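You operate a simulated robot arm through the tools that you are given. There is no shell and no other tool. Be economical: measure what you need, move in short steps, check, and stop when the job is done.

You run a simulated robot arm. Do the job below in one go: nothing can be reset, and whatever is moved stays where it is left.

TASK
Check the green module and sort it into the rack.
Fine: it sits in the teal carriage: push that home, press check once; GOOD or FAULT side as shown; leave the carriage out.
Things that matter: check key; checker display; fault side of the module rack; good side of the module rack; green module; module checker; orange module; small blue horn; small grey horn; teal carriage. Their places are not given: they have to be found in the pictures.

It is judged by the outcome, as a careful person would: the job done as asked, and still so three seconds after it is handed in. It fails if anything else is knocked over, pushed out of place, dropped, spilled or broken.

THE ROBOT
A 7-joint arm with a two-finger parallel gripper, fixed in place. Base frame: the origin is at the foot of the arm, x ahead of it, y to its left, z up; the work surface is at about z = 0. Readings come in mm, degrees, newtons and seconds.
With the tool pointing down near the work surface it reaches from about 240 to 620 mm from the base axis. Its first joint turns from -66.0 to 66.0 degrees. Payload 2.6 kg.
Tool frame: the origin (TCP) lies between the finger pads and is the grasp point; the fingertips stand 30 mm ahead of it; z points along the fingers, y is the line along which they close. The gripper opens to 94 mm. The fingers are 28 mm wide and 10 mm thick; the gripper's body (50 by 96 mm) begins 55 mm behind the TCP.
Orientation is told as [roll, pitch, yaw] about the base's x, y, z axes, in that order, counted from this pose: with the fingers straight down and closing along the base's y, the tool's x points along the base's -x, its y along +y and its z along -z.

THE INTERFACE
- The arm moves only by the tool apply_moves. Its argument "targets" is a list of rows, each an object of numbers (a shift or turn left out is 0, a gripper value left out holds the last): "ax", "ay", "az": the turn, a rotation vector about the base's x, y, z in degrees; "x", "y", "z": the shift along the base's x, y, z in mm; "gripper": the finger opening in mm, from 0 to 94. In form: [{"ax": .., "ay": .., "az": .., "x": .., "y": .., "z": .., "gripper": ..}, ...]. A call has 1 to 20 rows; each row is the pose to reach, as a shift and turn from the pose commanded when the call began. A row lasts 0.2 s, in which the tool goes at most 50 mm and 8.6 degrees; a call with a longer step from one row to the next is refused whole, and so is a gripper value outside its range. A pose out of reach is approached as far as the arm can. The call stops where the force on the tool passes 70 N (or 10 N more than at its start, if that is more) or the arm is blocked; 0.2 s more then pass. Each finger travels about 72 mm/s and halts on what it meets, pressing with about 21 N; the grip force reading is that of the motor and also rises with nothing between the fingers. The clock runs only during rows and for 0.2 s after the last one: add rows that repeat a pose to give the fingers time. The reply holds the time, the measured pose of the TCP, the force on the tool along the base axes, the opening and the grip force, in the units named above and with some noise, with the torque about the TCP (base axes, N m) and any sound that the robot's microphone picked up.
- Cameras (640 x 400 px; columns grow to the right, rows downward): "scene" is fixed at [38.3, 472.3, 526.9]; the picture's right is [-0.43, -0.90, 0.00], its down [-0.81, 0.38, -0.45] and it looks along [0.41, -0.19, -0.89] (base axes); focal length 214 px, centre (320, 200). "wrist" rides on the gripper at [76, 14, -102] in the tool frame; the picture's right is [-0.18, 0.98, 0.00], its down [-0.75, -0.14, -0.64] and it looks along [-0.63, -0.12, 0.77] (tool axes); focal length 243 px, centre (320, 200).
- get_image(camera): a new picture of that camera. No time passes.
- probe_pixels(camera, pixels): for up to 12 pixels [column, row] of the newest picture of that camera ("zoom" is the newest enlarged one), the place [x, y, z] in the base frame of the surface seen there, good to about 2 mm. No time passes.
- inspect(camera, box): a new picture of the part [left, top, right, bottom] of that camera's present view, enlarged. No time passes.
- hand_in(): hands the job in; it is judged then, once.

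Work in short steps. Measure before you move; look again where a grasp or a placing could have gone wrong, and mend it. You have 80 turns and 46 pictures in all, those below and enlarged ones among them. Open the gripper and draw the arm clear of the work before you hand the job in, unless the task says otherwise; then end with one line.

The tools are called after ">>>" by a JSON object that holds its "fn" and its "kwargs". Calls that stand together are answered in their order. apply_moves: Moves the arm, as the interface text tells. Its arguments: {"type":"object","properties":{"targets":{"type":"array","items":{"type":"object","properties":{"ax":{"type":"number"},"ay":{"type":"number"},"az":{"type":"number"},"x":{"type":"number"},"y":{"type":"number"},"z":{"type":"number"},"gripper":{"type":"number"}}}}},"required":["targets"]} The other tools are called the same way: get_image (camera) takes a picture; probe_pixels (camera, pixels) gives the place of the surface under pixels of a picture; inspect (camera, box) takes an enlarged picture of a part of a camera's view; hand_in () hands the job in.

At the start:

```text
clock: 0.0
position: [394.8, 104.8, 341.1]
ee_rot: [0.1, 0.0, 0.0]
force: [0.0, 0.3, -1.0]
torque: [-0.03, 0.0, 0.0]
grip_width: 93.9
finger_force: 0.0
```

scene: 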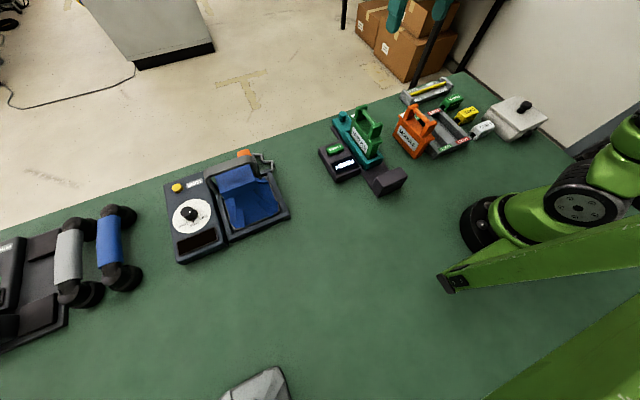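
wrist: 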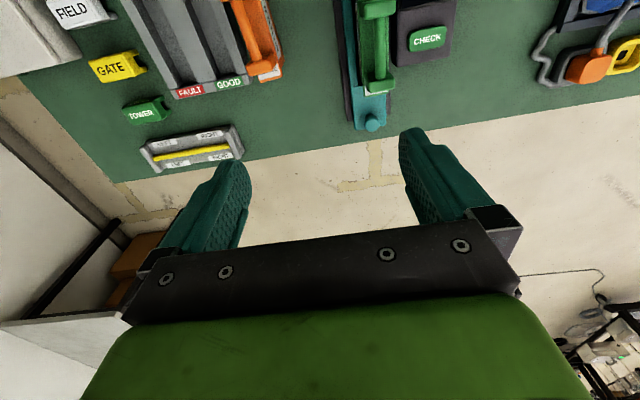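

The scene shows the checker around (355,150) and rack around (440,125). I enlarge this area to see details.

>>> {"fn": "inspect", "kwargs": {"camera": "scene", "box": [300, 70, 500, 200]}}

>>> {"fn": "inspect", "kwargs": {"camera": "wrist", "box": [130, 0, 530, 180]}}

```text
3.08 times, centred on (400, 135) of scene
```

zoom: 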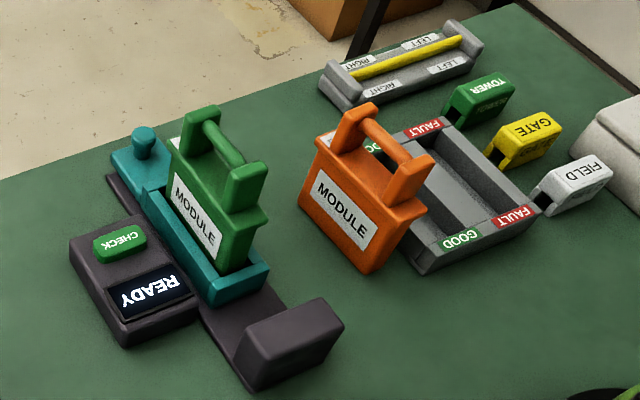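

```text
1.60 times, centred on (330, 90) of wrist
```

zoom: 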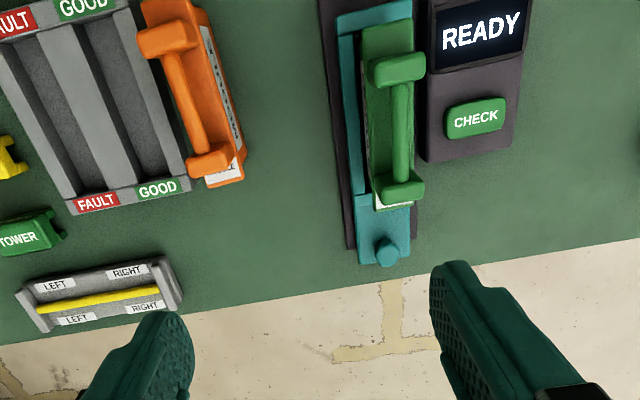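

I probe the main features: knob, handle, carriage, key, block in both views.

>>> {"fn": "probe_pixels", "kwargs": {"camera": "zoom", "pixels": [[387, 247], [400, 130], [397, 68], [402, 190], [475, 118], [97, 202], [157, 188], [38, 110], [110, 80], [75, 90], [148, 60], [400, 35]]}}

>>> {"fn": "probe_pixels", "kwargs": {"camera": "scene", "pixels": [[343, 114], [366, 116], [361, 106], [377, 127], [335, 148], [366, 167], [384, 158], [392, 173], [370, 172], [376, 183], [405, 176], [365, 139]]}}

```text
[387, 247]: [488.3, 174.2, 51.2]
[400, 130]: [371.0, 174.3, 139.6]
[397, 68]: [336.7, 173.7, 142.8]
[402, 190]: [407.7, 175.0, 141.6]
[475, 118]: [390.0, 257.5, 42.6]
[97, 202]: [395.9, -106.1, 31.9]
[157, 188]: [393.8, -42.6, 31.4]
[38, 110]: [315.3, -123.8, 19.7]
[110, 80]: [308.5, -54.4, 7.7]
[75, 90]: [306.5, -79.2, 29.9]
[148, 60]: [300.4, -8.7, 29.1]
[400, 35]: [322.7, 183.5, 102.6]
```

```text
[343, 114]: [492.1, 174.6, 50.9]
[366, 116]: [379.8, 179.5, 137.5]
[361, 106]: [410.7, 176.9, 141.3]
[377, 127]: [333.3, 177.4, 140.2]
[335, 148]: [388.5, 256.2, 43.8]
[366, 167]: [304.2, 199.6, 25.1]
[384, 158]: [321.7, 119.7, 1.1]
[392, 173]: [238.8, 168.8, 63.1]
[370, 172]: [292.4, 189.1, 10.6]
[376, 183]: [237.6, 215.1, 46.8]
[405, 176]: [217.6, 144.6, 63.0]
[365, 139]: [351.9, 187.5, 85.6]
```

Carriage runs along x with knob at about (490,174,51); the dock block is at x≈240, so home is toward −x. I go above the knob with the gripper yawed 90° so the fingers straddle it along x, and look.

>>> {"fn": "apply_moves", "kwargs": {"targets": [{"x": 8, "y": 6, "z": 0, "az": 8}, {"x": 16, "y": 12, "z": 0, "az": 16}, {"x": 24, "y": 18, "z": 0, "az": 24}, {"x": 32, "y": 24, "z": 0, "az": 32}, {"x": 40, "y": 30, "z": 0, "az": 40}, {"x": 50, "y": 36, "z": -20, "az": 48}, {"x": 60, "y": 42, "z": -45, "az": 56}, {"x": 70, "y": 48, "z": -70, "az": 64}, {"x": 80, "y": 54, "z": -95, "az": 72}, {"x": 90, "y": 62, "z": -120, "az": 80}, {"x": 95, "y": 69, "z": -145, "az": 88}, {"x": 95, "y": 69, "z": -170, "az": 90, "gripper": 60}, {"x": 95, "y": 69, "z": -190, "az": 90, "gripper": 60}]}}

>>> {"fn": "get_image", "kwargs": {"camera": "wrist"}}

```text
clock: 2.8
position: [487.9, 171.8, 150.2]
ee_rot: [-0.1, 0.0, 90.0]
force: [0.4, -1.1, 0.8]
torque: [0.0, -0.01, -0.03]
grip_width: 60.0
finger_force: 0.1
```

```text
41 pictures are left
```

wrist: 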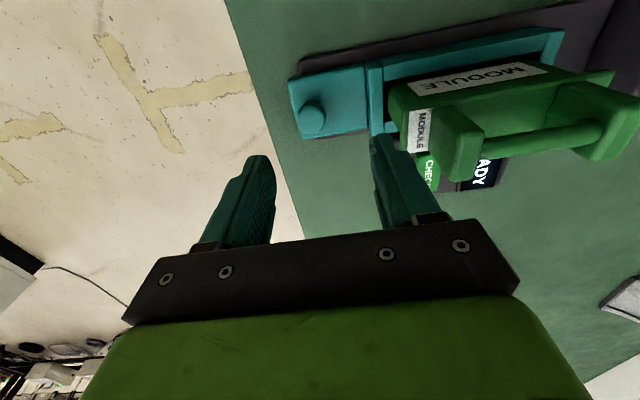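

The knob shows at (313,118), on a low plate with the carriage's wall to its right at (370,100). I probe them.

>>> {"fn": "probe_pixels", "kwargs": {"camera": "wrist", "pixels": [[313, 106], [303, 116], [324, 120], [313, 132], [345, 100], [350, 125], [295, 95], [374, 80], [374, 120], [415, 112], [415, 145], [460, 110]]}}

```text
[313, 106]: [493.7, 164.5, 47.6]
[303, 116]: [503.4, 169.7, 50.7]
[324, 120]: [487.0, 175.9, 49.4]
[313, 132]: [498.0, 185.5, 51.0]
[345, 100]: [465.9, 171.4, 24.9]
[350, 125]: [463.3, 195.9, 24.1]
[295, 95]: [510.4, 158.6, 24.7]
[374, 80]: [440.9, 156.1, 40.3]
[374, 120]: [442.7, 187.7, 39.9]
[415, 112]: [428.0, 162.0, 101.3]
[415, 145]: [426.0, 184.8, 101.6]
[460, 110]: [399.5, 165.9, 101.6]
```

Knob centre is about (495,175), z 25–51, with 42 mm clearance to the carriage wall. I descend with 46 mm opening and close on it.

>>> {"fn": "apply_moves", "kwargs": {"targets": [{"x": 6, "y": 2, "z": -20, "gripper": 46}, {"x": 6, "y": 2, "z": -45}, {"x": 6, "y": 2, "z": -70}, {"x": 6, "y": 2, "z": -89}, {"x": 6, "y": 2, "z": -89, "gripper": 15}, {"x": 6, "y": 2, "z": -89}, {"x": 6, "y": 2, "z": -89}]}}

>>> {"fn": "get_image", "kwargs": {"camera": "wrist"}}

```text
clock: 4.4
position: [494.0, 174.5, 62.4]
ee_rot: [0.0, -0.1, 90.0]
force: [1.3, 0.1, -4.6]
torque: [0.21, -0.21, 0.03]
grip_width: 25.4
finger_force: 44.6
```

```text
40 pictures are left
```

wrist: 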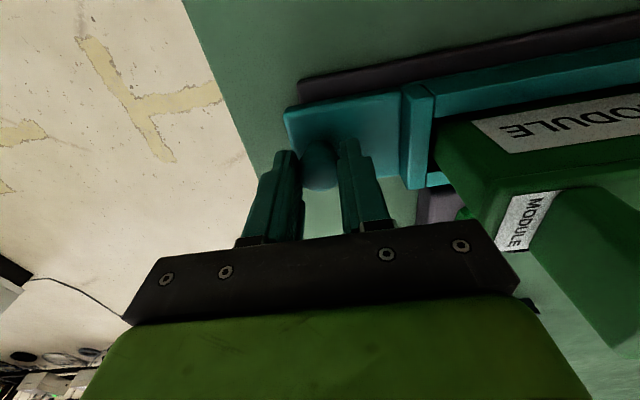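

Knob is held (25 mm). I push toward −x in small steps, watching force and sound.

>>> {"fn": "apply_moves", "kwargs": {"targets": [{"x": -6}, {"x": -12}, {"x": -18}, {"x": -24}, {"x": -30}]}}

>>> {"fn": "inspect", "kwargs": {"camera": "scene", "box": [300, 70, 500, 200]}}

```text
clock: 5.6
position: [462.7, 175.5, 61.0]
ee_rot: [0.2, 0.1, 90.0]
force: [-0.5, 3.4, -14.4]
torque: [-0.01, -0.12, 0.03]
grip_width: 25.3
finger_force: 44.9
```

```text
3.08 times, centred on (400, 135) of scene
```

zoom: 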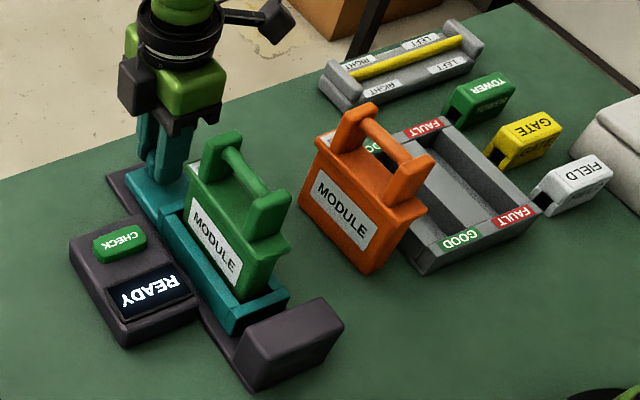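

The carriage slid 30 mm freely; a gap to the block remains. Continue.

>>> {"fn": "apply_moves", "kwargs": {"targets": [{"x": -5}, {"x": -10}, {"x": -15}, {"x": -20}, {"x": -24}, {"x": -28}, {"x": -32}]}}

>>> {"fn": "inspect", "kwargs": {"camera": "scene", "box": [300, 70, 500, 200]}}

```text
clock: 7.0
position: [447.1, 173.8, 64.2]
ee_rot: [-1.8, -0.2, 90.3]
force: [8.0, 2.2, -6.2]
torque: [-0.12, 0.33, 0.0]
grip_width: 25.8
finger_force: 44.6
stopped in row 7: the force on the tool passed its limit at 73 N (the readings are from after the stop); the commanded pose is now the measured one
```

```text
3.08 times, centred on (400, 135) of scene
```

zoom: 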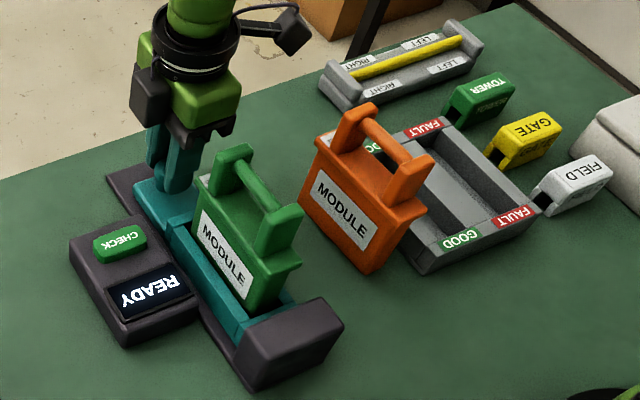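

The carriage has reached the block (hard stop after 47 mm). I release and raise, and probe the key's extents.

>>> {"fn": "apply_moves", "kwargs": {"targets": [{"gripper": 46}, {"gripper": 46}, {"z": 20}, {"z": 50, "ax": 1.8}, {"z": 90, "ax": 1.8}, {"z": 130, "ax": 1.8}]}}

>>> {"fn": "inspect", "kwargs": {"camera": "scene", "box": [310, 110, 410, 200]}}

```text
clock: 8.4
position: [442.9, 173.8, 195.3]
ee_rot: [-1.6, -1.9, 90.4]
force: [0.4, 0.4, -0.4]
torque: [-0.01, -0.02, 0.0]
grip_width: 45.9
finger_force: 0.1
```

```text
4.44 times, centred on (360, 155) of scene
```

zoom: 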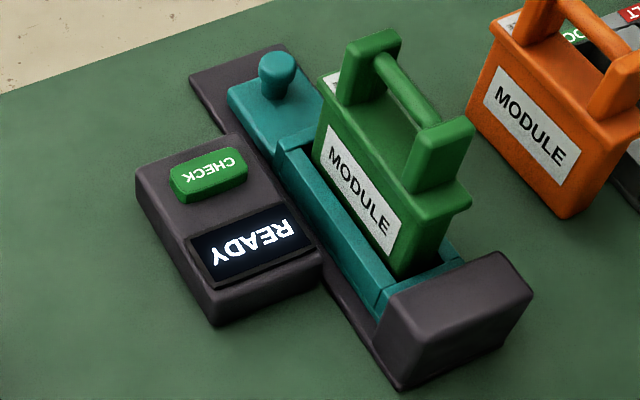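

Released, carriage stays home, READY. I probe the key's edges and casing.

>>> {"fn": "probe_pixels", "kwargs": {"camera": "zoom", "pixels": [[175, 180], [240, 165], [205, 155], [215, 188], [208, 170], [160, 175], [215, 210], [250, 195], [210, 235], [300, 235], [400, 75], [440, 140]]}}

```text
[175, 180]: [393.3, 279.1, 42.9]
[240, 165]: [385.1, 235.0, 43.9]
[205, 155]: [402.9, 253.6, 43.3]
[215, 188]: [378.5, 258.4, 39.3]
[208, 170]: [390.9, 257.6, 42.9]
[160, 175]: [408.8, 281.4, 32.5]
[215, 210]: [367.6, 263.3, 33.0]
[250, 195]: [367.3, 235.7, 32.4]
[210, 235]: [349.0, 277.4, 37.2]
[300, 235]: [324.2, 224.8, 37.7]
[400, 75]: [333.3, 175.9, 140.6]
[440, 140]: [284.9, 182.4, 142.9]
```

I level the tool tilt first while staying above.

>>> {"fn": "apply_moves", "kwargs": {"targets": [{"ax": -1.9, "ay": 1.6, "az": -0.4, "z": 20, "gripper": 0}]}}

```text
clock: 8.8
position: [443.4, 174.1, 214.9]
ee_rot: [0.1, -0.1, 90.0]
force: [1.3, 0.7, 0.2]
torque: [0.0, 0.0, 0.02]
grip_width: 0.3
finger_force: 8.3
```

Level now. I turn back to yaw 0 and move above the key centre (391,257), fingers closed.

>>> {"fn": "apply_moves", "kwargs": {"targets": [{"x": -4, "y": 7, "az": -8}, {"x": -9, "y": 14, "az": -16}, {"x": -14, "y": 21, "az": -24}, {"x": -19, "y": 28, "az": -32}, {"x": -24, "y": 36, "az": -40}, {"x": -29, "y": 44, "az": -48}, {"x": -34, "y": 52, "az": -56}, {"x": -39, "y": 60, "az": -64}, {"x": -44, "y": 68, "az": -72}, {"x": -49, "y": 76, "az": -80}, {"x": -52, "y": 83, "az": -88}, {"x": -52, "y": 83, "az": -90}, {"x": -52, "y": 83, "z": -40, "az": -90}, {"x": -52, "y": 83, "z": -80, "az": -90}, {"x": -52, "y": 83, "z": -110, "az": -90}, {"x": -52, "y": 83, "z": -130, "az": -90}, {"x": -52, "y": 83, "z": -130, "az": -90}]}}

>>> {"fn": "inspect", "kwargs": {"camera": "scene", "box": [310, 90, 410, 180]}}

```text
clock: 12.4
position: [395.2, 257.5, 84.0]
ee_rot: [0.0, -0.1, -0.1]
force: [0.4, 0.1, -0.1]
torque: [0.01, -0.01, -0.01]
grip_width: 0.0
finger_force: 20.9
```

```text
4.44 times, centred on (360, 135) of scene
```

zoom: 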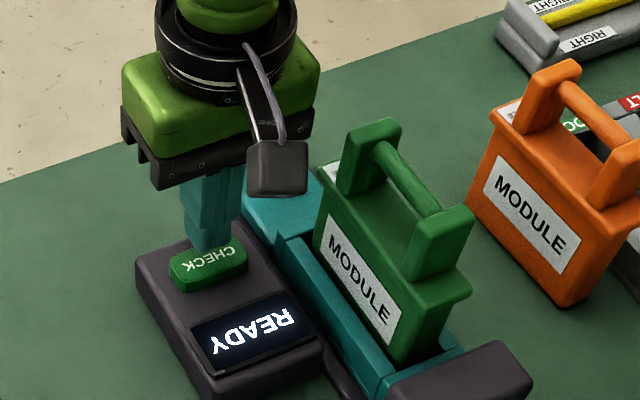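

Tips are 11 mm above the key. I press down in one smooth stroke, 3 mm past contact, and see.

>>> {"fn": "apply_moves", "kwargs": {"targets": [{"x": -4, "z": -4}, {"x": -4, "z": -9}, {"x": -4, "z": -12}, {"x": -4, "z": -14}]}}

>>> {"fn": "inspect", "kwargs": {"camera": "scene", "box": [310, 110, 410, 200]}}

```text
clock: 13.4
position: [389.9, 256.5, 70.6]
ee_rot: [0.0, -0.1, -0.2]
force: [-0.4, 0.3, 0.4]
torque: [0.0, -0.01, -0.01]
grip_width: 0.0
finger_force: 21.5
```

```text
4.44 times, centred on (360, 155) of scene
```

zoom: 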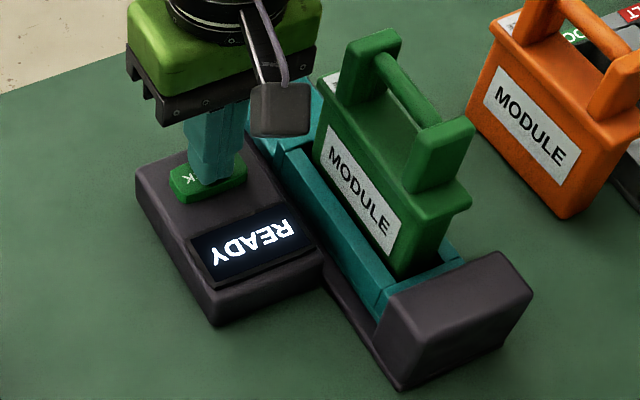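

No force yet and READY still on; I continue down in 1.5 mm steps.

>>> {"fn": "apply_moves", "kwargs": {"targets": [{"z": -1.5}, {"z": -3}, {"z": -4}]}}

>>> {"fn": "inspect", "kwargs": {"camera": "scene", "box": [310, 110, 410, 200]}}

```text
clock: 14.2
position: [389.6, 257.2, 66.2]
ee_rot: [-0.1, -0.1, -0.1]
force: [-2.1, -0.6, 2.7]
torque: [0.0, 0.03, -0.02]
grip_width: 0.0
finger_force: 20.6
heard: click
```

```text
4.44 times, centred on (360, 155) of scene
```

zoom: 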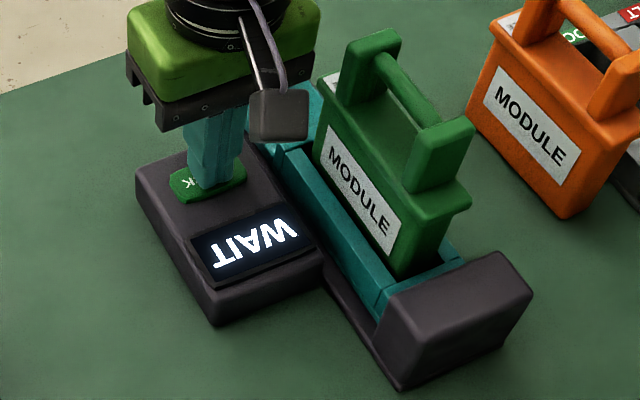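

A click, and the display shows WAIT. I lift off and wait with the carriage untouched.

>>> {"fn": "apply_moves", "kwargs": {"targets": [{"z": 20}, {"z": 60}, {"z": 100}, {"z": 140}, {"z": 140}, {"z": 140}, {"z": 140}, {"z": 140}, {"z": 140}, {"z": 140}, {"z": 140}, {"z": 140}, {"z": 140}, {"z": 140}, {"z": 140}]}}

>>> {"fn": "inspect", "kwargs": {"camera": "scene", "box": [300, 70, 500, 200]}}

```text
clock: 17.4
position: [390.4, 256.6, 208.2]
ee_rot: [0.0, -0.1, -0.2]
force: [0.2, 0.0, 0.3]
torque: [0.01, 0.01, -0.02]
grip_width: 0.1
finger_force: 21.4
```

```text
3.08 times, centred on (400, 135) of scene
```

zoom: 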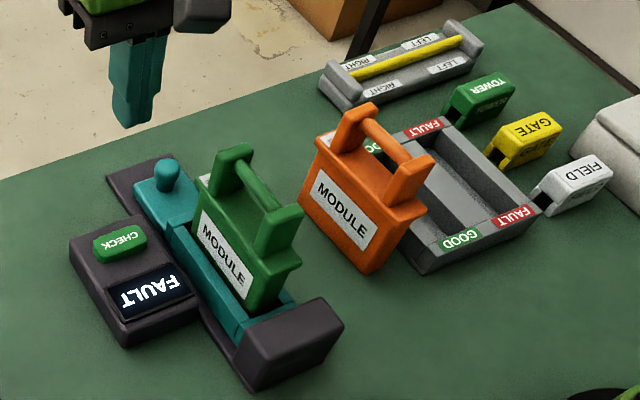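

Result: FAULT. Next I pull the carriage back out: yaw 90 above the knob (now at ≈(448,175)), staying high.

>>> {"fn": "apply_moves", "kwargs": {"targets": [{"x": 4, "y": -7, "az": 8, "gripper": 46}, {"x": 9, "y": -14, "az": 16}, {"x": 14, "y": -21, "az": 24}, {"x": 19, "y": -28, "az": 32}, {"x": 24, "y": -36, "az": 40}, {"x": 29, "y": -44, "az": 48}, {"x": 34, "y": -52, "az": 56}, {"x": 39, "y": -60, "az": 64}, {"x": 46, "y": -68, "az": 72}, {"x": 52, "y": -76, "az": 80}, {"x": 57, "y": -82, "az": 88}, {"x": 57, "y": -82, "az": 90}, {"x": 57, "y": -82, "z": -30, "az": 90}, {"x": 57, "y": -82, "z": -60, "az": 90}, {"x": 57, "y": -82, "z": -60, "az": 90}]}}

>>> {"fn": "get_image", "kwargs": {"camera": "wrist"}}

```text
clock: 20.6
position: [448.7, 173.8, 145.6]
ee_rot: [0.0, -0.1, 89.9]
force: [0.4, -0.2, 0.0]
torque: [0.05, -0.03, 0.02]
grip_width: 46.1
finger_force: 0.0
```

```text
32 pictures are left
```

wrist: 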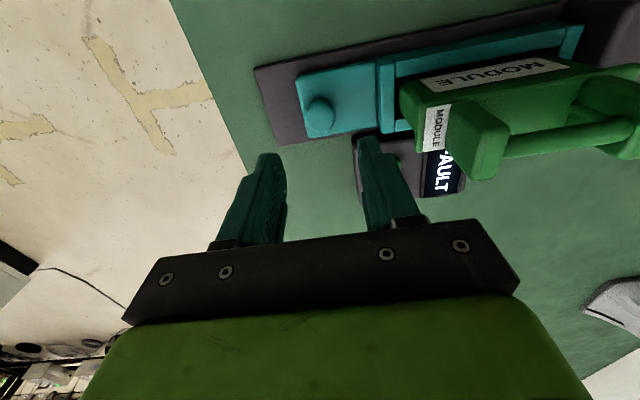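

Knob at (320,115); I verify its position.

>>> {"fn": "probe_pixels", "kwargs": {"camera": "wrist", "pixels": [[308, 115], [332, 118], [320, 103], [320, 130], [382, 110]]}}

```text
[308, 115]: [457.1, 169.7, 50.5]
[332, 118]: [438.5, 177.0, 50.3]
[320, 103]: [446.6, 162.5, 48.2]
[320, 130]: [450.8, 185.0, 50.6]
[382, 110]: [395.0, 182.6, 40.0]
```

Knob centre (448,174): aligned. I descend, grip, and pull gently +x.

>>> {"fn": "apply_moves", "kwargs": {"targets": [{"z": -30}, {"z": -60}, {"z": -84}, {"z": -84, "gripper": 15}, {"z": -84}, {"z": -84}, {"x": 6, "z": -84}, {"x": 12, "z": -84}, {"x": 18, "z": -84}, {"x": 24, "z": -84}, {"x": 30, "z": -84}, {"x": 36, "z": -84}, {"x": 41, "z": -84}, {"x": 45, "z": -84}]}}

>>> {"fn": "inspect", "kwargs": {"camera": "scene", "box": [300, 70, 500, 200]}}

```text
clock: 23.6
position: [493.2, 174.3, 62.0]
ee_rot: [-0.1, -0.2, 89.9]
force: [0.0, 0.7, -1.3]
torque: [-0.3, 0.04, -0.11]
grip_width: 25.4
finger_force: 45.2
```

```text
3.08 times, centred on (400, 135) of scene
```

zoom: 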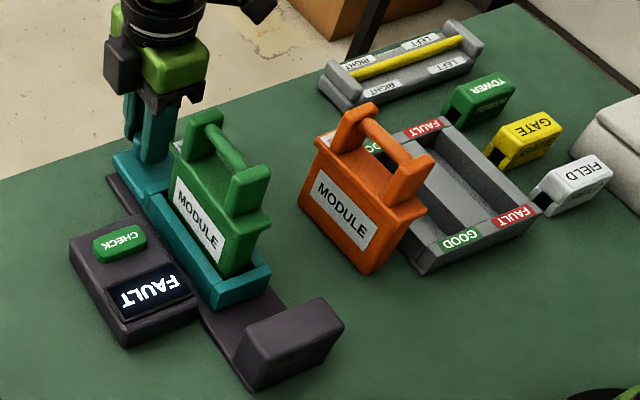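

Carriage is out to its original place within ~1 mm; I pull 2 mm more, then release and rise.

>>> {"fn": "apply_moves", "kwargs": {"targets": [{"x": 2}, {"x": 2, "gripper": 46}, {"x": 2, "gripper": 46}, {"x": 2, "z": 30}, {"x": 2, "z": 70}, {"x": 2, "z": 110}, {"x": 2, "z": 150}, {"x": 2, "z": 190}]}}

>>> {"fn": "inspect", "kwargs": {"camera": "scene", "box": [380, 70, 500, 170]}}

```text
clock: 25.4
position: [494.7, 175.6, 252.4]
ee_rot: [0.1, -0.1, 90.0]
force: [-0.2, -0.1, 0.1]
torque: [-0.01, 0.0, 0.02]
grip_width: 46.1
finger_force: 0.0
```

```text
4.00 times, centred on (440, 120) of scene
```

zoom: 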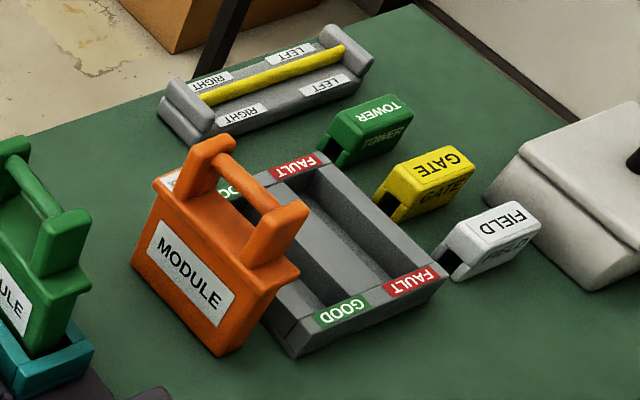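

I return to yaw 0 and go to a viewpoint over the rack to measure it.

>>> {"fn": "apply_moves", "kwargs": {"targets": [{"x": -15, "y": -20, "z": 15, "az": -8}, {"x": -30, "y": -40, "z": 30, "az": -16}, {"x": -45, "y": -60, "z": 45, "az": -24}, {"x": -60, "y": -80, "z": 60, "az": -32}, {"x": -75, "y": -100, "z": 75, "az": -40}, {"x": -90, "y": -120, "z": 80, "az": -48}, {"x": -105, "y": -140, "z": 80, "az": -56}, {"x": -120, "y": -160, "z": 80, "az": -64}, {"x": -140, "y": -180, "z": 80, "az": -72}, {"x": -160, "y": -200, "z": 80, "az": -80}, {"x": -180, "y": -220, "z": 80, "az": -88}, {"x": -190, "y": -225, "z": 80, "az": -90}, {"x": -190, "y": -225, "z": 80, "az": -90, "gripper": 60}]}}

>>> {"fn": "get_image", "kwargs": {"camera": "wrist"}}

```text
clock: 28.2
position: [304.5, -50.0, 331.2]
ee_rot: [0.0, -0.2, -0.1]
force: [-0.1, 0.4, 0.5]
torque: [0.01, -0.02, 0.01]
grip_width: 59.9
finger_force: 0.0
```

```text
29 pictures are left
```

wrist: 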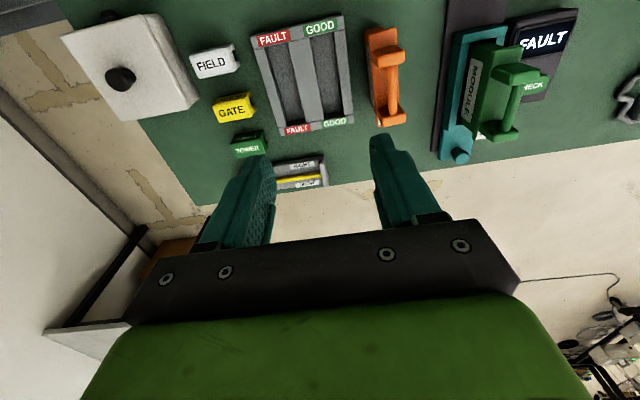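

>>> {"fn": "inspect", "kwargs": {"camera": "wrist", "box": [220, 0, 460, 150]}}

```text
2.67 times, centred on (340, 75) of wrist
```

zoom: 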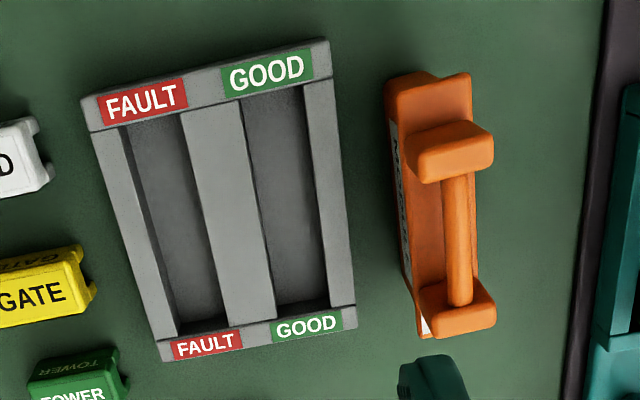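

The FAULT slot is the left one here. I probe the rims, walls and floors.

>>> {"fn": "probe_pixels", "kwargs": {"camera": "zoom", "pixels": [[117, 150], [165, 310], [188, 130], [222, 305], [165, 170], [195, 290], [144, 118], [200, 332], [150, 124], [240, 120], [270, 305], [280, 180]]}}

>>> {"fn": "probe_pixels", "kwargs": {"camera": "wrist", "pixels": [[384, 80], [378, 48], [393, 111], [395, 80], [500, 75], [490, 105], [514, 132], [478, 125]]}}

```text
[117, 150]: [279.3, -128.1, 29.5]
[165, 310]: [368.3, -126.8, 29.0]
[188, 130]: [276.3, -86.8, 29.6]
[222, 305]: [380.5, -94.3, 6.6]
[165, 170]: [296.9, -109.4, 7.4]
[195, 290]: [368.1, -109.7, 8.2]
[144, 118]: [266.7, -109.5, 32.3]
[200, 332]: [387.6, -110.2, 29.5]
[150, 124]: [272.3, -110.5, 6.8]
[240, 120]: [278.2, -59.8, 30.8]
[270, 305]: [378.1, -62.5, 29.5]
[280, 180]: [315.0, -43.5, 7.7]
```

```text
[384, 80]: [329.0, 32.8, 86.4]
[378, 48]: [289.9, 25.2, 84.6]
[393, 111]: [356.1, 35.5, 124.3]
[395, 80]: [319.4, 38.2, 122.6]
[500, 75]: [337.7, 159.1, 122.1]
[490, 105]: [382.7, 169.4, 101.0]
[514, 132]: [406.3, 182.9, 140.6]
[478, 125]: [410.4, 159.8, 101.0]
```

The rack is aligned with x. I sample across at one row to find the slot's side edges, and along it for the ends.

>>> {"fn": "probe_pixels", "kwargs": {"camera": "zoom", "pixels": [[135, 220], [140, 220], [145, 220], [150, 220], [156, 220], [162, 220], [192, 220], [198, 220], [202, 220], [206, 220], [210, 220], [242, 220]]}}

>>> {"fn": "probe_pixels", "kwargs": {"camera": "zoom", "pixels": [[152, 116], [154, 122], [155, 128], [196, 310], [197, 318], [198, 324], [199, 328], [200, 334], [168, 345], [100, 120], [335, 80], [350, 320]]}}

```text
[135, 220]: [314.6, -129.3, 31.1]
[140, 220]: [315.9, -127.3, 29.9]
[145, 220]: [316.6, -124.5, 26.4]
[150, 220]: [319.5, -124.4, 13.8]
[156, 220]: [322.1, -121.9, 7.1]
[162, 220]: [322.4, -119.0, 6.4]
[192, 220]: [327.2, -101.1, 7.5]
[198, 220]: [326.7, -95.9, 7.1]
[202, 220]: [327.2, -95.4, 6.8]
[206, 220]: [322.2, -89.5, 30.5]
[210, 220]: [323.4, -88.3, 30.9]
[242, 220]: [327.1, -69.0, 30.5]
```

```text
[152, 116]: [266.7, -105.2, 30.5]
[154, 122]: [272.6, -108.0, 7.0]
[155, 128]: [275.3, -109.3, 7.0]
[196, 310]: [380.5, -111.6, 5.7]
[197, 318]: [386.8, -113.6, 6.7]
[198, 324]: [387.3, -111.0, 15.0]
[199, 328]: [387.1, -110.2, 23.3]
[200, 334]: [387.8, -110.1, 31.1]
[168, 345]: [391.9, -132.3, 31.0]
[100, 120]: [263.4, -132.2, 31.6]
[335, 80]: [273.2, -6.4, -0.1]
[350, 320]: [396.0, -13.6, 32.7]
```

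FAULT slot: x≈269–387, y≈−125…−90, floor z 7, rim 31. Now I go above the green module's handle to measure and grasp it.

>>> {"fn": "apply_moves", "kwargs": {"targets": [{"x": 10, "y": 40}, {"x": 20, "y": 80}, {"x": 30, "y": 120}, {"x": 40, "y": 155}, {"x": 50, "y": 190}, {"x": 60, "y": 215, "z": -30}, {"x": 66, "y": 225, "z": -60}, {"x": 68, "y": 225, "z": -90}, {"x": 68, "y": 225, "z": -110}, {"x": 68, "y": 225, "z": -110}]}}

>>> {"fn": "get_image", "kwargs": {"camera": "wrist"}}

>>> {"fn": "inspect", "kwargs": {"camera": "scene", "box": [320, 90, 420, 180]}}

```text
clock: 30.4
position: [372.2, 174.2, 222.0]
ee_rot: [0.1, -0.1, -0.1]
force: [-0.3, 1.0, -0.3]
torque: [0.02, 0.01, 0.03]
grip_width: 59.9
finger_force: 0.1
```

```text
27 pictures are left
```

wrist: 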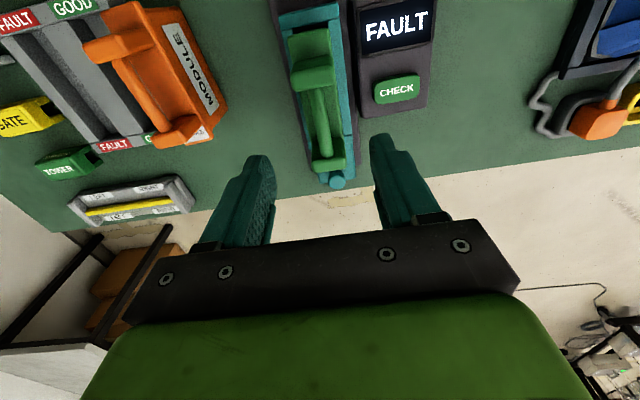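

```text
4.44 times, centred on (370, 135) of scene
```

zoom: 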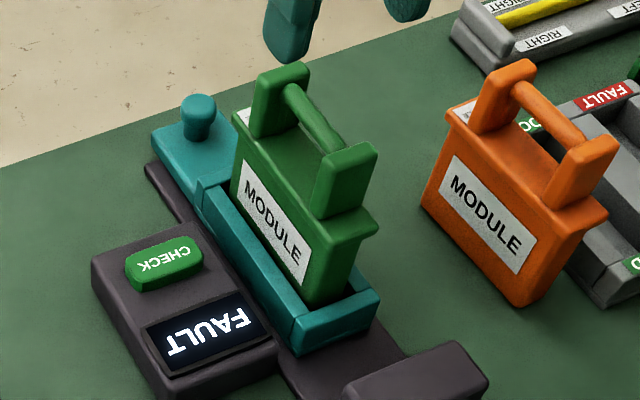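

I probe handle, flange and body extents of the green (and twin orange) module.

>>> {"fn": "probe_pixels", "kwargs": {"camera": "zoom", "pixels": [[304, 105], [330, 142], [275, 75], [345, 150], [345, 222], [372, 228], [262, 140], [240, 175], [300, 285], [312, 295], [345, 270], [238, 150]]}}

>>> {"fn": "probe_pixels", "kwargs": {"camera": "wrist", "pixels": [[320, 120], [311, 80], [329, 164], [300, 48], [307, 130], [314, 150], [322, 178], [338, 120], [293, 60], [328, 60], [165, 100], [150, 70]]}}

```text
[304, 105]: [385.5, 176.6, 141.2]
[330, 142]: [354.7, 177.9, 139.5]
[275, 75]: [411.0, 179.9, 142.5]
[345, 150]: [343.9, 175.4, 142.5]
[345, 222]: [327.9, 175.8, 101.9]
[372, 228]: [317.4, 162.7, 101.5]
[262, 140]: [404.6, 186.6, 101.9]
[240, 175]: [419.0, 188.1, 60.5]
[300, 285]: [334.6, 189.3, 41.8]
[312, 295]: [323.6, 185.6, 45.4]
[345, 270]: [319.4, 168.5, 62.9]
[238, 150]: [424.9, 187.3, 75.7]
```

```text
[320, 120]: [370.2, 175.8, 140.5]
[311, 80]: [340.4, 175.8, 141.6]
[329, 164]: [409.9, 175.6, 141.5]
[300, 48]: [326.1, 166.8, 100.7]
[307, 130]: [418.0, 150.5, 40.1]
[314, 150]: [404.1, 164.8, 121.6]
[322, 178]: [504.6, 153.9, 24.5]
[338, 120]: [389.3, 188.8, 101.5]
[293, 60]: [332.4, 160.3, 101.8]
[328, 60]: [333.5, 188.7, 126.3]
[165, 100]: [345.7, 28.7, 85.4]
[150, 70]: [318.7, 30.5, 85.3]
```

Body ≈106×28 mm centred at (372,175), bottom at z≈16; handle bar at z≈135. I descend to z 137, close on the bar.

>>> {"fn": "apply_moves", "kwargs": {"targets": [{"y": 1, "z": -30}, {"y": 1, "z": -55}, {"y": 1, "z": -75}, {"y": 1, "z": -85}, {"y": 1, "z": -85, "gripper": 5}, {"y": 1, "z": -85}, {"y": 1, "z": -85}, {"y": 1, "z": -85}]}}

>>> {"fn": "inspect", "kwargs": {"camera": "scene", "box": [320, 90, 420, 180]}}

```text
clock: 32.2
position: [370.8, 175.8, 137.2]
ee_rot: [-0.1, 0.0, -0.2]
force: [-0.3, -0.2, 0.3]
torque: [-0.02, -0.01, 0.0]
grip_width: 16.1
finger_force: 20.9
```

```text
4.44 times, centred on (370, 135) of scene
```

zoom: 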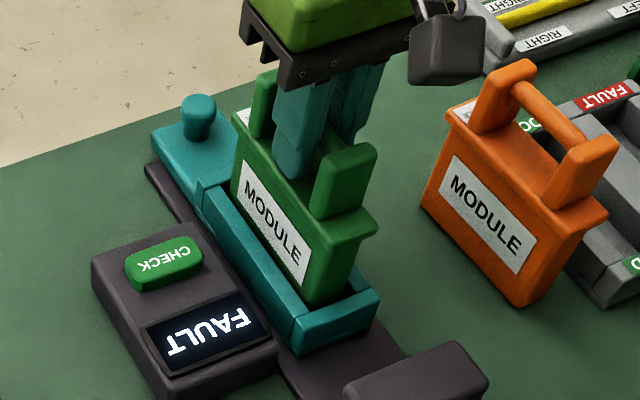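

Bar gripped (16 mm). I lift straight up gently and check the readings.

>>> {"fn": "apply_moves", "kwargs": {"targets": [{"z": 5}, {"z": 12}, {"z": 22}, {"z": 40}, {"z": 65}, {"z": 90}, {"z": 120}, {"z": 150}, {"z": 150}]}}

>>> {"fn": "get_image", "kwargs": {"camera": "scene"}}

```text
clock: 34.2
position: [371.0, 175.7, 288.8]
ee_rot: [0.0, 0.0, 0.0]
force: [0.5, 0.6, -2.7]
torque: [-0.01, 0.03, 0.0]
grip_width: 16.0
finger_force: 21.4
```

```text
24 pictures are left
```

scene: 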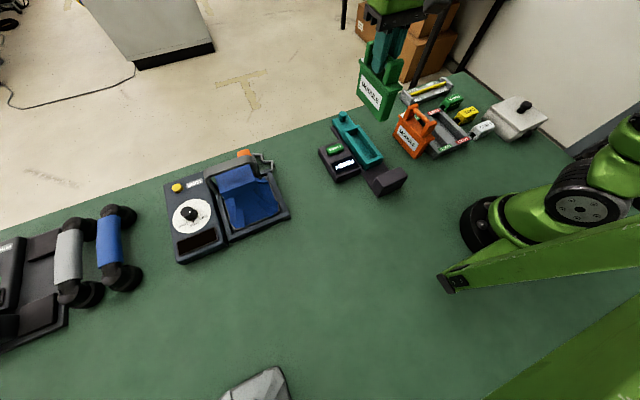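

Lifted cleanly, bottom clear of the orange handle (z 126). I carry it over to above the FAULT slot, then lower to just above the rim.

>>> {"fn": "apply_moves", "kwargs": {"targets": [{"x": -3, "y": -15}, {"x": -8, "y": -40}, {"x": -13, "y": -70}, {"x": -18, "y": -100}, {"x": -23, "y": -130}, {"x": -28, "y": -160}, {"x": -33, "y": -190}, {"x": -38, "y": -220}, {"x": -42, "y": -250}, {"x": -44, "y": -270}, {"x": -44, "y": -280}, {"x": -44, "y": -283}, {"x": -44, "y": -283}, {"x": -44, "y": -283, "z": -30}, {"x": -44, "y": -283, "z": -60}, {"x": -44, "y": -283, "z": -90}, {"x": -44, "y": -283, "z": -110}, {"x": -44, "y": -283, "z": -119}, {"x": -44, "y": -283, "z": -119}]}}

>>> {"fn": "inspect", "kwargs": {"camera": "scene", "box": [380, 60, 500, 170]}}

>>> {"fn": "get_image", "kwargs": {"camera": "wrist"}}

```text
clock: 38.2
position: [327.2, -106.8, 167.4]
ee_rot: [0.0, -0.1, -0.1]
force: [-0.5, 0.2, -3.1]
torque: [-0.01, 0.0, -0.01]
grip_width: 15.9
finger_force: 21.1
```

```text
3.64 times, centred on (440, 115) of scene
```

zoom: 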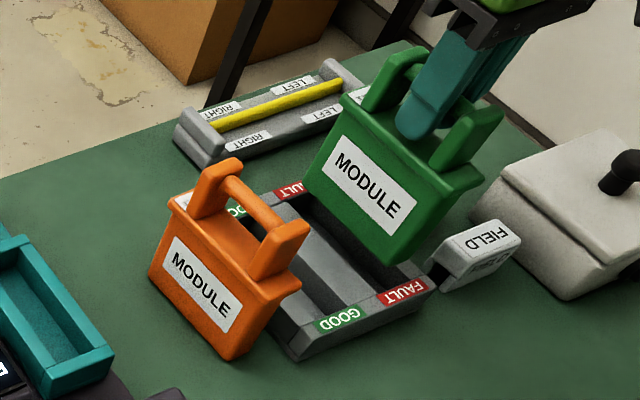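

```text
22 pictures are left
```

wrist: 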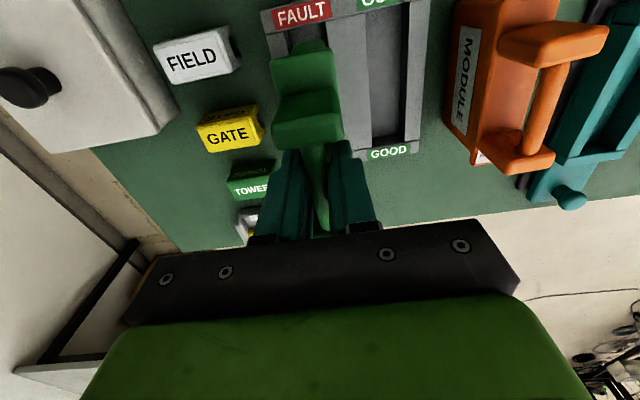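

I probe the module's body faces against the slot before lowering.

>>> {"fn": "probe_pixels", "kwargs": {"camera": "zoom", "pixels": [[370, 190], [312, 192], [385, 255], [405, 250], [425, 225], [318, 165], [340, 270], [400, 290]]}}

>>> {"fn": "probe_pixels", "kwargs": {"camera": "wrist", "pixels": [[310, 50], [295, 60], [280, 70], [332, 80], [335, 45], [300, 42]]}}

```text
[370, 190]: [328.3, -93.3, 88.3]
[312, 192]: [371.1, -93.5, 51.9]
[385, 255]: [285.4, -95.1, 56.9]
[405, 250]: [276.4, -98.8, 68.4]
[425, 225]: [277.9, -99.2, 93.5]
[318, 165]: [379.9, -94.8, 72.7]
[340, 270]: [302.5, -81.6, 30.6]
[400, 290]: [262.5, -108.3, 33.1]
```

```text
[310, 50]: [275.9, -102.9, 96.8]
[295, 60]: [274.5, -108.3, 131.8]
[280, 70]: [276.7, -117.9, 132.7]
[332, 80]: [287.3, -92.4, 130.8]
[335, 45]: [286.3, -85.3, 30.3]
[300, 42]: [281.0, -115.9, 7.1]
```

The body spans x 275–381, +y face −93: well inside the slot. I lower slowly to the floor.

>>> {"fn": "apply_moves", "kwargs": {"targets": [{"z": -6}, {"z": -12}, {"z": -18}, {"z": -24}, {"z": -29}, {"z": -33}, {"z": -36}, {"z": -38}]}}

>>> {"fn": "inspect", "kwargs": {"camera": "scene", "box": [380, 60, 500, 170]}}

```text
clock: 39.7
position: [327.8, -105.9, 139.7]
ee_rot: [0.2, -0.4, -0.2]
force: [-5.4, 1.5, 9.0]
torque: [0.05, -0.09, 0.06]
grip_width: 15.8
finger_force: 20.9
stopped in row 7: the force on the tool passed its limit at 82 N (the readings are from after the stop); the commanded pose is now the measured one
```

```text
3.64 times, centred on (440, 115) of scene
```

zoom: 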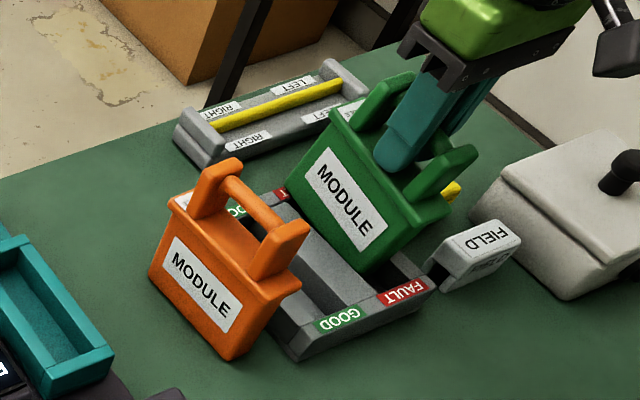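

Contact came early-ish (z≈139). I probe the module to see if it's seated or caught.

>>> {"fn": "inspect", "kwargs": {"camera": "wrist", "box": [220, 0, 460, 150]}}

>>> {"fn": "probe_pixels", "kwargs": {"camera": "scene", "pixels": [[433, 114], [461, 118], [415, 97], [423, 98], [444, 119], [447, 126], [437, 112], [425, 117]]}}

```text
2.67 times, centred on (340, 75) of wrist
```

zoom: 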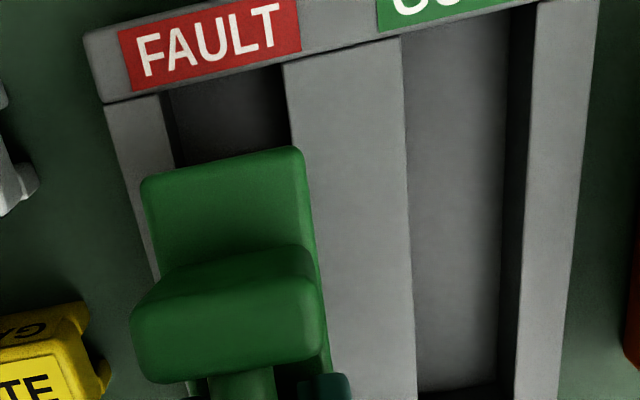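

```text
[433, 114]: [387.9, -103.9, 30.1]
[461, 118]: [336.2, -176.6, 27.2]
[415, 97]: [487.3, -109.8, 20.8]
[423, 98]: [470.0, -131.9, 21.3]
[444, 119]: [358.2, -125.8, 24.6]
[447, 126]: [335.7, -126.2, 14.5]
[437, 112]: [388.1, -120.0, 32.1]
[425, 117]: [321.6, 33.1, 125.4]
```

The scene probe used an old picture; I take a fresh enlarged one and probe it.

>>> {"fn": "inspect", "kwargs": {"camera": "scene", "box": [400, 70, 480, 150]}}

```text
5.00 times, centred on (440, 110) of scene
```

zoom: 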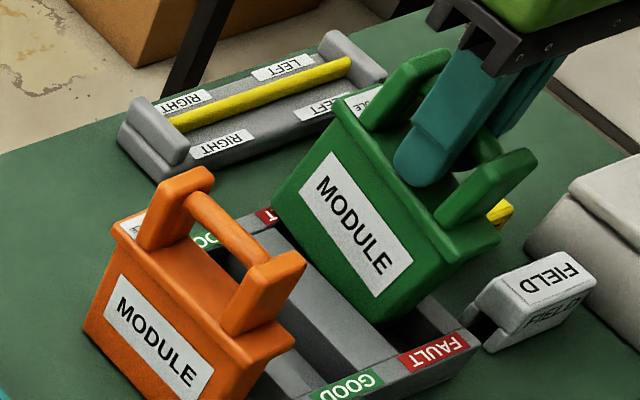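

>>> {"fn": "probe_pixels", "kwargs": {"camera": "zoom", "pixels": [[360, 225], [278, 195], [275, 210], [370, 312], [395, 310], [420, 280], [485, 243], [425, 215], [345, 115], [340, 300], [410, 55], [510, 170]]}}

```text
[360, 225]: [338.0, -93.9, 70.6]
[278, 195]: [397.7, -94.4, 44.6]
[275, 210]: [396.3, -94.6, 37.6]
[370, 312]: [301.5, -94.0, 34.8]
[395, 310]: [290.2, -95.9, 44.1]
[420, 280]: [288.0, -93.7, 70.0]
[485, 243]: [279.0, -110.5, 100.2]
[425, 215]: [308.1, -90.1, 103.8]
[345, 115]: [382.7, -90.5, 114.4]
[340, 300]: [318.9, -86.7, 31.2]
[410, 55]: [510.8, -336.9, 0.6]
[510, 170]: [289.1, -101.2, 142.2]
```

The module has pitched in the grip: far flange at z 114, near at 100, far bottom corner resting on the far rim. I lift back up 35 mm and measure again, including the rack.

>>> {"fn": "apply_moves", "kwargs": {"targets": [{"z": 4}, {"z": 12}, {"z": 22}, {"z": 35}, {"z": 45}, {"z": 45}]}}

>>> {"fn": "inspect", "kwargs": {"camera": "scene", "box": [400, 70, 480, 150]}}

```text
clock: 41.1
position: [328.4, -107.2, 184.7]
ee_rot: [0.1, -0.3, -0.4]
force: [-0.4, -0.6, -2.8]
torque: [0.0, 0.05, 0.0]
grip_width: 15.7
finger_force: 21.2
```

```text
5.00 times, centred on (440, 110) of scene
```

zoom: 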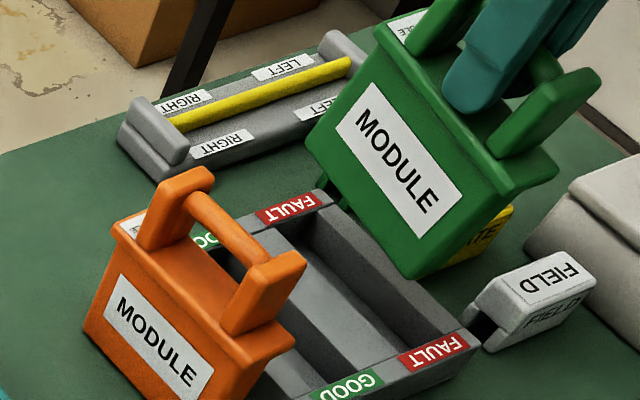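

>>> {"fn": "probe_pixels", "kwargs": {"camera": "zoom", "pixels": [[395, 35], [545, 165], [510, 180], [315, 130], [305, 150], [405, 270], [430, 260], [380, 265], [285, 208], [435, 352], [345, 385], [485, 160]]}}

```text
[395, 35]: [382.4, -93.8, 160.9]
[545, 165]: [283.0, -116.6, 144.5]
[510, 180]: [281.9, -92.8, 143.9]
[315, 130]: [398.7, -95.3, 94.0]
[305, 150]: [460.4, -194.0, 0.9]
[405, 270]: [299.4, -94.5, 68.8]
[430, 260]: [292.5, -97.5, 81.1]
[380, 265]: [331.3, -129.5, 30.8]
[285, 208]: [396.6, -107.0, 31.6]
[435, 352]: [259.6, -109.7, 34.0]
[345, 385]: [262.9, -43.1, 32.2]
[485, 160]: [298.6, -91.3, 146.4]
```

The module is pitched about 9.6° in the grip (far end up) — the far bottom edge landed on the far rim, so the body sits ~4 mm further +x than I assumed. I counter-rotate the tool by +9.6° about y and remeasure.

>>> {"fn": "apply_moves", "kwargs": {"targets": [{"ay": 4}, {"ay": 9.6}, {"ay": 9.6}]}}

>>> {"fn": "inspect", "kwargs": {"camera": "scene", "box": [400, 70, 480, 150]}}

```text
clock: 41.9
position: [327.7, -107.4, 184.1]
ee_rot: [-0.1, 9.3, -0.3]
force: [0.7, 0.8, -2.4]
torque: [0.04, 0.03, 0.01]
grip_width: 16.1
finger_force: 21.2
```

```text
5.00 times, centred on (440, 110) of scene
```

zoom: 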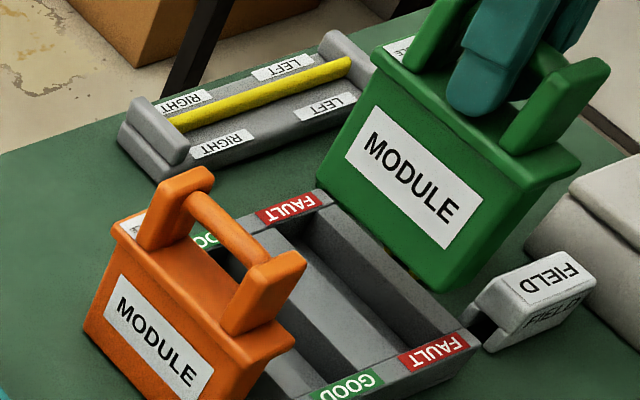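

>>> {"fn": "probe_pixels", "kwargs": {"camera": "zoom", "pixels": [[395, 65], [500, 143], [560, 165], [323, 175], [332, 155], [343, 115], [440, 280], [470, 230], [450, 280], [515, 230], [322, 190], [425, 283]]}}

>>> {"fn": "probe_pixels", "kwargs": {"camera": "scene", "pixels": [[398, 128], [397, 134], [398, 139], [425, 157], [430, 155], [437, 148], [405, 117]]}}

```text
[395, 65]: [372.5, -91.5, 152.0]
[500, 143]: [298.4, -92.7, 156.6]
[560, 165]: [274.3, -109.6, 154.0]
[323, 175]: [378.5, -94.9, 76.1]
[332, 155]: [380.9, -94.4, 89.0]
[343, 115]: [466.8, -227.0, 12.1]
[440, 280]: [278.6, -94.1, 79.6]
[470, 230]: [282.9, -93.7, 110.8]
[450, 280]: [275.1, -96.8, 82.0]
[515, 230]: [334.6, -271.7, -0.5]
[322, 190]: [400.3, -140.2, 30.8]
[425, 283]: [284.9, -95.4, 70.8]
```

```text
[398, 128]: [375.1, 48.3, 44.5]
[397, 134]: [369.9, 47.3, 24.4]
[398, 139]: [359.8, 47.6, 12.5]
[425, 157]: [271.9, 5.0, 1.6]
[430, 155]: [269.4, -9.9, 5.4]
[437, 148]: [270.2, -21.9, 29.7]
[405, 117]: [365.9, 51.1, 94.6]
```

I refine the pitch with more flange-top and side samples.

>>> {"fn": "probe_pixels", "kwargs": {"camera": "zoom", "pixels": [[385, 60], [405, 75], [420, 85], [440, 103], [455, 115], [470, 124], [485, 135], [505, 146], [530, 158], [550, 160], [385, 45], [398, 42]]}}

>>> {"fn": "get_image", "kwargs": {"camera": "wrist"}}

```text
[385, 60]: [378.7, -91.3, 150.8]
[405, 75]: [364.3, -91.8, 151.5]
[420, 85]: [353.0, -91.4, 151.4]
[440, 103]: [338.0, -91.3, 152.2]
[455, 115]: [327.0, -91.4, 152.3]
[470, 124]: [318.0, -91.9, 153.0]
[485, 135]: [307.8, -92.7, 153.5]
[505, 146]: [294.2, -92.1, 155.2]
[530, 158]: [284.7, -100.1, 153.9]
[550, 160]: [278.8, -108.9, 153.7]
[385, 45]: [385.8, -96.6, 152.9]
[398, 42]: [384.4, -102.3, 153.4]
```

```text
16 pictures are left
```

wrist: 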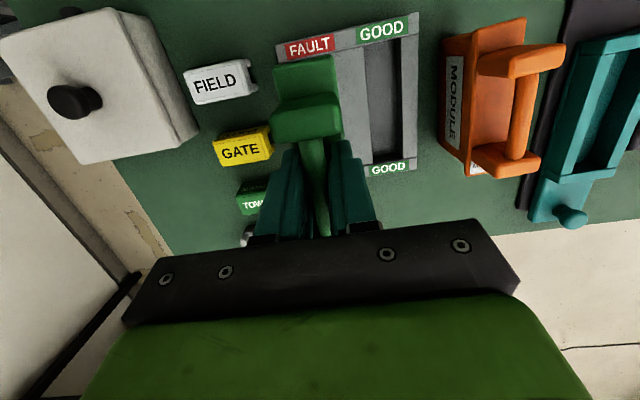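

>>> {"fn": "probe_pixels", "kwargs": {"camera": "zoom", "pixels": [[568, 164], [574, 164], [579, 166], [572, 158], [380, 48], [376, 50], [388, 42], [392, 39], [500, 235], [485, 240], [325, 140], [320, 180]]}}

>>> {"fn": "probe_pixels", "kwargs": {"camera": "wrist", "pixels": [[305, 58], [305, 62], [305, 68], [305, 54], [340, 55], [345, 100], [355, 40], [300, 47], [310, 38], [275, 57]]}}

```text
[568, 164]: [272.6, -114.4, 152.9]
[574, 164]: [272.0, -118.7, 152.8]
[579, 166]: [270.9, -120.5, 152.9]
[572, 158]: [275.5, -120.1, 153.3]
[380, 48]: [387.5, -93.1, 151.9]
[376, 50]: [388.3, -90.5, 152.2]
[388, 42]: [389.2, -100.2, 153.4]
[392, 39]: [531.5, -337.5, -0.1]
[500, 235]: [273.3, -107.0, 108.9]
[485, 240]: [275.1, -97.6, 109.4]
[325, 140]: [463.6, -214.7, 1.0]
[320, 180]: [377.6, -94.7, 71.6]
```

```text
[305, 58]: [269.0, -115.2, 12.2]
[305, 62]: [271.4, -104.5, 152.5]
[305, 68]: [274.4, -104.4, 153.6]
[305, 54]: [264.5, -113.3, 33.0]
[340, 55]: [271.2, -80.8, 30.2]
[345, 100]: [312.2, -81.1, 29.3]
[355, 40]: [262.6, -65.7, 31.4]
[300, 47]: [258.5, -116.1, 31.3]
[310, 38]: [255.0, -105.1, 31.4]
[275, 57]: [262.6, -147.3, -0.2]
```

I recheck the far end wall of the FAULT slot in the newest zoom, in case the rack shifted.

>>> {"fn": "probe_pixels", "kwargs": {"camera": "zoom", "pixels": [[322, 200], [326, 204], [312, 206], [316, 212], [322, 216], [304, 212], [308, 218], [330, 240], [400, 345], [425, 335], [455, 325], [440, 325]]}}

```text
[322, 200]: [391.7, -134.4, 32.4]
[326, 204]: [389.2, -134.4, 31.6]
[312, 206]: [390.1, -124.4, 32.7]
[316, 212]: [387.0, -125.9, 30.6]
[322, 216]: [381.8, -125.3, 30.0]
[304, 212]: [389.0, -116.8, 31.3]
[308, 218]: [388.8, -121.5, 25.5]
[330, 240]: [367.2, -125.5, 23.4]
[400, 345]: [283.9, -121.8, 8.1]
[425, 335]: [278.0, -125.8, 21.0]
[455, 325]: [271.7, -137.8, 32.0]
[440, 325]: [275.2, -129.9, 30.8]
```

Rack is unmoved: slot x 269–388, y −125.5…−90. I shift −2 mm in x, −0.5 in y, trim pitch 0.8°, and lower to just inside the rim, then check.

>>> {"fn": "apply_moves", "kwargs": {"targets": [{"x": -2, "y": -0.5, "ay": -0.8, "z": -8}, {"x": -2, "y": -0.5, "ay": -0.8, "z": -18}, {"x": -2, "y": -0.5, "ay": -0.8, "z": -27}, {"x": -2, "y": -0.5, "ay": -0.8, "z": -32}, {"x": -2, "y": -0.5, "ay": -0.8, "z": -35}, {"x": -2, "y": -0.5, "ay": -0.8, "z": -37}, {"x": -2, "y": -0.5, "ay": -0.8, "z": -39}, {"x": -2, "y": -0.5, "ay": -0.8, "z": -41}]}}

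>>> {"fn": "inspect", "kwargs": {"camera": "scene", "box": [400, 70, 480, 150]}}

```text
clock: 43.7
position: [326.1, -106.7, 143.0]
ee_rot: [0.1, 8.4, -0.2]
force: [-0.1, 0.3, -3.6]
torque: [-0.01, 0.0, 0.01]
grip_width: 16.0
finger_force: 21.0
```

```text
5.00 times, centred on (440, 110) of scene
```

zoom: 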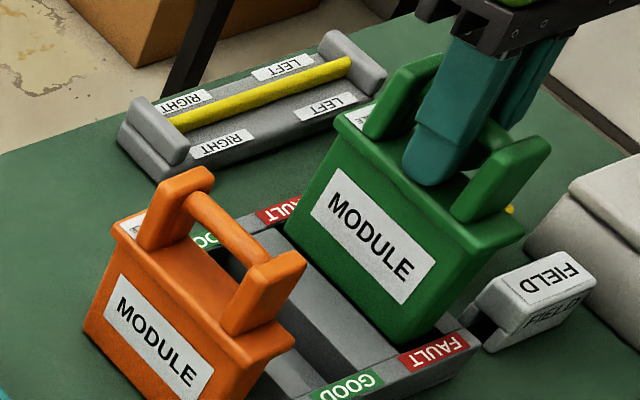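

No contact and level; bottom should be just inside the rim. I continue in small steps.

>>> {"fn": "apply_moves", "kwargs": {"targets": [{"z": -1.5}, {"z": -3}, {"z": -4.5}, {"z": -6}, {"z": -7.5}, {"z": -9}]}}

>>> {"fn": "inspect", "kwargs": {"camera": "scene", "box": [400, 70, 480, 150]}}

```text
clock: 45.1
position: [325.2, -107.4, 134.0]
ee_rot: [-0.1, 8.4, -0.3]
force: [0.5, 0.1, -2.7]
torque: [0.0, 0.01, 0.03]
grip_width: 16.0
finger_force: 21.1
```

```text
5.00 times, centred on (440, 110) of scene
```

zoom: 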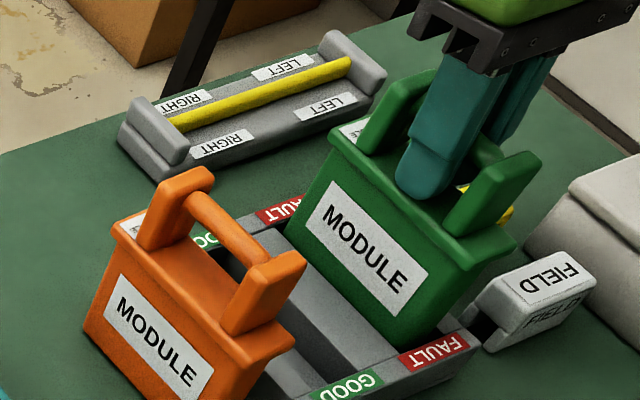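

The module is sinking into the slot freely (bottom ≈17). I lower the remaining ~10 mm in 1 mm steps until contact.

>>> {"fn": "apply_moves", "kwargs": {"targets": [{"z": -1.5}, {"z": -3}, {"z": -4.5}, {"z": -6}, {"z": -7}, {"z": -8}]}}

```text
clock: 46.5
position: [326.0, -107.4, 126.8]
ee_rot: [0.1, 8.4, -0.2]
force: [-0.2, -0.1, -3.2]
torque: [0.04, 0.0, 0.01]
grip_width: 16.2
finger_force: 21.0
```

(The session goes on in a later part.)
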